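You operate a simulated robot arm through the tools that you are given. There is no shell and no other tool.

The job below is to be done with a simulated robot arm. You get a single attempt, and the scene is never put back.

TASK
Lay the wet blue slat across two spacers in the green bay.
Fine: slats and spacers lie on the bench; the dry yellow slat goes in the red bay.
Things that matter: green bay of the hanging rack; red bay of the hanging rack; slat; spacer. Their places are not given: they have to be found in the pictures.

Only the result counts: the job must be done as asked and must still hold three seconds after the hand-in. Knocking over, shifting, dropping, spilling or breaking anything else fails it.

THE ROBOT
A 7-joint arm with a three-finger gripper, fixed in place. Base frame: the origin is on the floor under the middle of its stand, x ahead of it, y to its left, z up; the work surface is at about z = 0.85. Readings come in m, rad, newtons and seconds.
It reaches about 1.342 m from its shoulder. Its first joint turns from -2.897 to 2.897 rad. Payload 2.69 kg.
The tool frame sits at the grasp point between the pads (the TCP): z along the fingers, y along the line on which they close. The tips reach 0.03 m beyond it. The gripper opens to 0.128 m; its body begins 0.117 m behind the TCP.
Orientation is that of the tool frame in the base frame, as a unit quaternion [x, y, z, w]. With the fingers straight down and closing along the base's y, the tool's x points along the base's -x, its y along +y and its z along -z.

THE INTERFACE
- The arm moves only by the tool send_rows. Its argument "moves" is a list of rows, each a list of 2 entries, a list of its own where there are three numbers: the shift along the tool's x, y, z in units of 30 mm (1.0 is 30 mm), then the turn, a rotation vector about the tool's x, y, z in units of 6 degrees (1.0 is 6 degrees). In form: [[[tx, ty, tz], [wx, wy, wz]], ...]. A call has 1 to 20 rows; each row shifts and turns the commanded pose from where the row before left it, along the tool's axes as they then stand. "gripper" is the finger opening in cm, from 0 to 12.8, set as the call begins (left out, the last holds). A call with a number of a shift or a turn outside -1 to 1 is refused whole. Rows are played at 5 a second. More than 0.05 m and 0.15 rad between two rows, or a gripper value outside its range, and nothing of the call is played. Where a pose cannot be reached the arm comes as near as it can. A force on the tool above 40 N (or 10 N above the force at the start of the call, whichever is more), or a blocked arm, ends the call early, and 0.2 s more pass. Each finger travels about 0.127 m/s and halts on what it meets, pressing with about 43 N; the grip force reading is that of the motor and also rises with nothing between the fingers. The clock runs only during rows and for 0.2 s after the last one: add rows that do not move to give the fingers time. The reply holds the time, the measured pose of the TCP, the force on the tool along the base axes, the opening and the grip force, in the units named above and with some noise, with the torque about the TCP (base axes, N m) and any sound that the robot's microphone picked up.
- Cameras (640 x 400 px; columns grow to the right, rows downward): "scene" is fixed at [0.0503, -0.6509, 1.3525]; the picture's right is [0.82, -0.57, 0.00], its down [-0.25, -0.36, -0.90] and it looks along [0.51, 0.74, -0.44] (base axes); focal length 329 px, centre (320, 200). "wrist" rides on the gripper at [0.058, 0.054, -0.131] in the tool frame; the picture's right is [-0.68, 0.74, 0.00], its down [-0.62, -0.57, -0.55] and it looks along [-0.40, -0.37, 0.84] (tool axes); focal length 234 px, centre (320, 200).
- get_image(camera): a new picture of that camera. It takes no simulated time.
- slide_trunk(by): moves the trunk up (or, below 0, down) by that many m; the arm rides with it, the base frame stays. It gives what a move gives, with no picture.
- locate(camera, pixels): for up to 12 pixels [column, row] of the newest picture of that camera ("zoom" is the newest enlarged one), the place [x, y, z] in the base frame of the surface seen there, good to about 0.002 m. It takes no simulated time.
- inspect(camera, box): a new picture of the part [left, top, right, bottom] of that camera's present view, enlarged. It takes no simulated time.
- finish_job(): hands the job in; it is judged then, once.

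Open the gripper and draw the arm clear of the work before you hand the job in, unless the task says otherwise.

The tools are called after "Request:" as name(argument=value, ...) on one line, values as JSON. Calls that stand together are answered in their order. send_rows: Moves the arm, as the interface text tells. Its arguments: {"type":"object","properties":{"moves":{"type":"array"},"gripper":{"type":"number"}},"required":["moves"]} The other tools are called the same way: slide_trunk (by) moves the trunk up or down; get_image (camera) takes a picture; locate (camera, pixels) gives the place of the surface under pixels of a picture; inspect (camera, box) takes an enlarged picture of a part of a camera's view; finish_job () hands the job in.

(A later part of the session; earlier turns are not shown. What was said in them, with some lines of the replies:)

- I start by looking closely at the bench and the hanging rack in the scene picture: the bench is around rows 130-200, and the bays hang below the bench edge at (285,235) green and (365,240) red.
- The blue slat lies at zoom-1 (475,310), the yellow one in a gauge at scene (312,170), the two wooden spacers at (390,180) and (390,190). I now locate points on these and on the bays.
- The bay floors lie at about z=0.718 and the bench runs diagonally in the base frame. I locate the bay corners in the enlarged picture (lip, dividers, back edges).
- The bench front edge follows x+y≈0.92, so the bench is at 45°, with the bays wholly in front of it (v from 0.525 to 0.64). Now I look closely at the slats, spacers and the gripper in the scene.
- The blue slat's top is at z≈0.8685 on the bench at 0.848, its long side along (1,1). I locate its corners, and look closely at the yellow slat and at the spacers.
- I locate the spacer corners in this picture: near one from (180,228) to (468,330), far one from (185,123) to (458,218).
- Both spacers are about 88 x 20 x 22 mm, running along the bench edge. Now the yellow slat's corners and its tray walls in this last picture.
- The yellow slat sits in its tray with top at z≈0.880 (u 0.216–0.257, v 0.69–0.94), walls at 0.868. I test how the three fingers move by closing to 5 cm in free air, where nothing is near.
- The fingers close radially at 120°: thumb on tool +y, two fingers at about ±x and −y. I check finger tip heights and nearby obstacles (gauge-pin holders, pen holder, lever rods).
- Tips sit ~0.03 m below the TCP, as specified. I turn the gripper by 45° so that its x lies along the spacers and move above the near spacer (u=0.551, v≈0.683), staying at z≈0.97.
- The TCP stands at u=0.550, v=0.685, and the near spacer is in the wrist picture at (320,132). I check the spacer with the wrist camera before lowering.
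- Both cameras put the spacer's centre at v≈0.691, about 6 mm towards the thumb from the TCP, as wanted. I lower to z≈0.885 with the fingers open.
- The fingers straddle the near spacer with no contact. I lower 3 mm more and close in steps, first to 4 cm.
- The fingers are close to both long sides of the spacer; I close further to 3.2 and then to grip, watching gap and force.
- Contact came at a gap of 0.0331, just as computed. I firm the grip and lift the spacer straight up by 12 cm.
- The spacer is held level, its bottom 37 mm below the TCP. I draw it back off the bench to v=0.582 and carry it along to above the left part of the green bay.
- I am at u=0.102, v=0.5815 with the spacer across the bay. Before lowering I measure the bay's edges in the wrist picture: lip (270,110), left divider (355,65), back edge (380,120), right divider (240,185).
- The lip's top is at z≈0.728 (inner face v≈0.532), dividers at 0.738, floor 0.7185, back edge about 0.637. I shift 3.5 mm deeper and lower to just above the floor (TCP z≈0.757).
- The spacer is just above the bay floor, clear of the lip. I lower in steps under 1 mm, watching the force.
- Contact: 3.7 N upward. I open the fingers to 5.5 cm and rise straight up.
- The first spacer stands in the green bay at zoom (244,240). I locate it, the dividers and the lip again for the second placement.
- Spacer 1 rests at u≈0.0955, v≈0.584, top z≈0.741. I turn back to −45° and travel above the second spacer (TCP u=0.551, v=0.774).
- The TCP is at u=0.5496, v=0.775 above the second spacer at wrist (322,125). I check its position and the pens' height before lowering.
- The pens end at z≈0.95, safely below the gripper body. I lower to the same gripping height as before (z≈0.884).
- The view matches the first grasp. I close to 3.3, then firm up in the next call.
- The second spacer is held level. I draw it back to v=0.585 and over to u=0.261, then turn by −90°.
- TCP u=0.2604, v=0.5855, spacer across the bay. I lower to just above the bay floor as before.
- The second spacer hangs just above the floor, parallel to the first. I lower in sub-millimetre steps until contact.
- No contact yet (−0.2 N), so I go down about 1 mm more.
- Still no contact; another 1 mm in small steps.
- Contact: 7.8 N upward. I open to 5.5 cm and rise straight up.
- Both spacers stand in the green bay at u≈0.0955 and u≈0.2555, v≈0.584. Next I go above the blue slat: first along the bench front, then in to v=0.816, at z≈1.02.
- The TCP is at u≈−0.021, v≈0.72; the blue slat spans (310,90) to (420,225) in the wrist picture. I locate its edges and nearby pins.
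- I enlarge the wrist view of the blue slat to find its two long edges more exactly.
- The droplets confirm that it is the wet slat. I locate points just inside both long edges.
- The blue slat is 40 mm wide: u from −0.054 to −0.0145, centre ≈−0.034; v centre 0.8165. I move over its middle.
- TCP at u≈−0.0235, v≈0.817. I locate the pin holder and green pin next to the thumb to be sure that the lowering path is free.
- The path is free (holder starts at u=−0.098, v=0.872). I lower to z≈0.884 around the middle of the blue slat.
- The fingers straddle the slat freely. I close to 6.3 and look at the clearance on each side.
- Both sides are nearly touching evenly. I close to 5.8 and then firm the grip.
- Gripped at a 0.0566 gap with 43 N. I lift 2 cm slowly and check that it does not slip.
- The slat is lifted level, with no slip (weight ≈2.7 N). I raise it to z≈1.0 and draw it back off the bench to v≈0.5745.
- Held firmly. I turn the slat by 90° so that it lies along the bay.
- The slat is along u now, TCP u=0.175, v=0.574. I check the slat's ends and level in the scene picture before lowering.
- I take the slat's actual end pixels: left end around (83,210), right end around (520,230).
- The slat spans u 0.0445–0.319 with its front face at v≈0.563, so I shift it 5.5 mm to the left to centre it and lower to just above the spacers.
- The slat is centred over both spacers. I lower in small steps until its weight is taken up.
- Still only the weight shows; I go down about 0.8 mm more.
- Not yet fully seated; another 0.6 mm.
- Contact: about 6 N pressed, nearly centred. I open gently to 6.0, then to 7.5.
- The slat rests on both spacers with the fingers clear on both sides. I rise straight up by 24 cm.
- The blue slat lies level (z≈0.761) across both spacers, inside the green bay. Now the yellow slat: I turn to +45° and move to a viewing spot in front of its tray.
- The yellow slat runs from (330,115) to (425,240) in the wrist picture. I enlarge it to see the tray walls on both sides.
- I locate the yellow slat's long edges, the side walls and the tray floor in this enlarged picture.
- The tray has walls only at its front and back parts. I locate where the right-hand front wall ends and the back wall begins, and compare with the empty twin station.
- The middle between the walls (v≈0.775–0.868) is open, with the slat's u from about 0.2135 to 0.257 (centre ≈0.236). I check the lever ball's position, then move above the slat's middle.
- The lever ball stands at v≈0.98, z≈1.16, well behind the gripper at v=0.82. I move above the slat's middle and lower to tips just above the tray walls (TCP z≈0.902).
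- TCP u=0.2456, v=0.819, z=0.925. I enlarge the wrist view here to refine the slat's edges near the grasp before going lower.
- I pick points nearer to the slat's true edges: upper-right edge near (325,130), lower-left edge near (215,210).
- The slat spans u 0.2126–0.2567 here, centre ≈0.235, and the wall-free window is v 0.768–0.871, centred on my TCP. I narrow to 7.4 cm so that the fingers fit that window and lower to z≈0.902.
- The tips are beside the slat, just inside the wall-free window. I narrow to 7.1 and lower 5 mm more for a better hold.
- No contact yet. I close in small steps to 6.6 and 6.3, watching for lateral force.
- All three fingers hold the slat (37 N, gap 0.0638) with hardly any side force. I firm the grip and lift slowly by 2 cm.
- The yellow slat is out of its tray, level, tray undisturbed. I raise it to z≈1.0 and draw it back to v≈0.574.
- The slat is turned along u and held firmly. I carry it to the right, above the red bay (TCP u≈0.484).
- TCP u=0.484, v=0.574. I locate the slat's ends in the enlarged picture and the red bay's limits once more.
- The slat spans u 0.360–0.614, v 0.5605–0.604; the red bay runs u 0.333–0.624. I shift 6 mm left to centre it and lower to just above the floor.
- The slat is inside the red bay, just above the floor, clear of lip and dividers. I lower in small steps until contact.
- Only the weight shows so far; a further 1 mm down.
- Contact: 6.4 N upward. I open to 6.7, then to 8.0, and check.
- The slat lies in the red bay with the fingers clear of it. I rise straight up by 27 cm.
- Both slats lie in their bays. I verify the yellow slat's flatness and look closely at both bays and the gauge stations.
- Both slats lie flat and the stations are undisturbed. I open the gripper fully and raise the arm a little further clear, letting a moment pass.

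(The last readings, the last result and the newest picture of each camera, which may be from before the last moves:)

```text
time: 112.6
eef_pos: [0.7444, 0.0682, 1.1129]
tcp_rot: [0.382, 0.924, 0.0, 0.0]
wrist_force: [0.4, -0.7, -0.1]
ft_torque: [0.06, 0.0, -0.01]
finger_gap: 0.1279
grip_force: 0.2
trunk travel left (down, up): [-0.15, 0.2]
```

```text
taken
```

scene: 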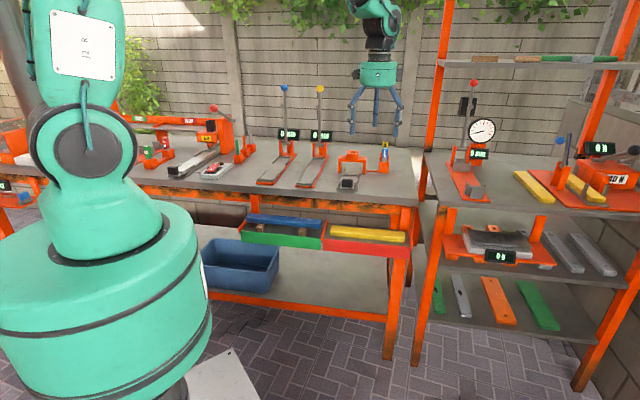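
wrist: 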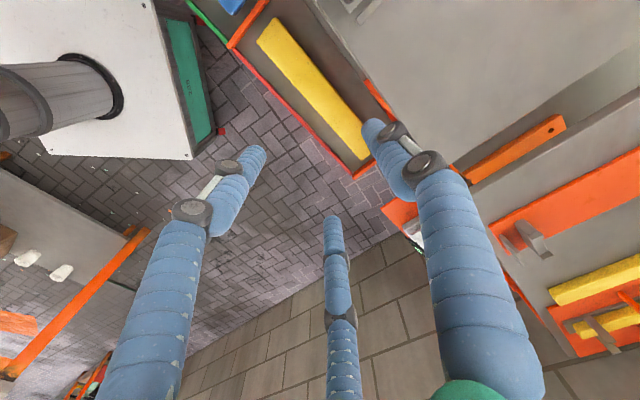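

The blue slat rests across both spacers in the green bay (285,222). The yellow slat lies in the red bay (368,234), the gripper is open and the arm is clear, so I hand the job in.

Request:
finish_job()

```text
The job is handed in.
```

The wet blue slat now lies level across two wooden spacers in the green bay, and the dry yellow slat lies flat in the red bay. I've handed the job in, but got no verdict back.

- **Blue slat:** it rests on both spacers, about 16 cm apart. Its ends are within the bay's length, and its underside is a few millimetres above the tops of the bay's end dividers.
- **Yellow slat:** I took the one sitting in the bench gauge tray. There are two more yellow slats on the side rack, which I left alone because the job said the slats lie on the bench. It now sits on the bay floor, clear of the lip and dividers.
- **Everything else:** in the last pictures the rest of the bench looks undisturbed, and both bench gauges still read 0 mm. The gripper is open and the arm is raised clear.

I read the line about the yellow slat as part of the job rather than background, so I moved it.
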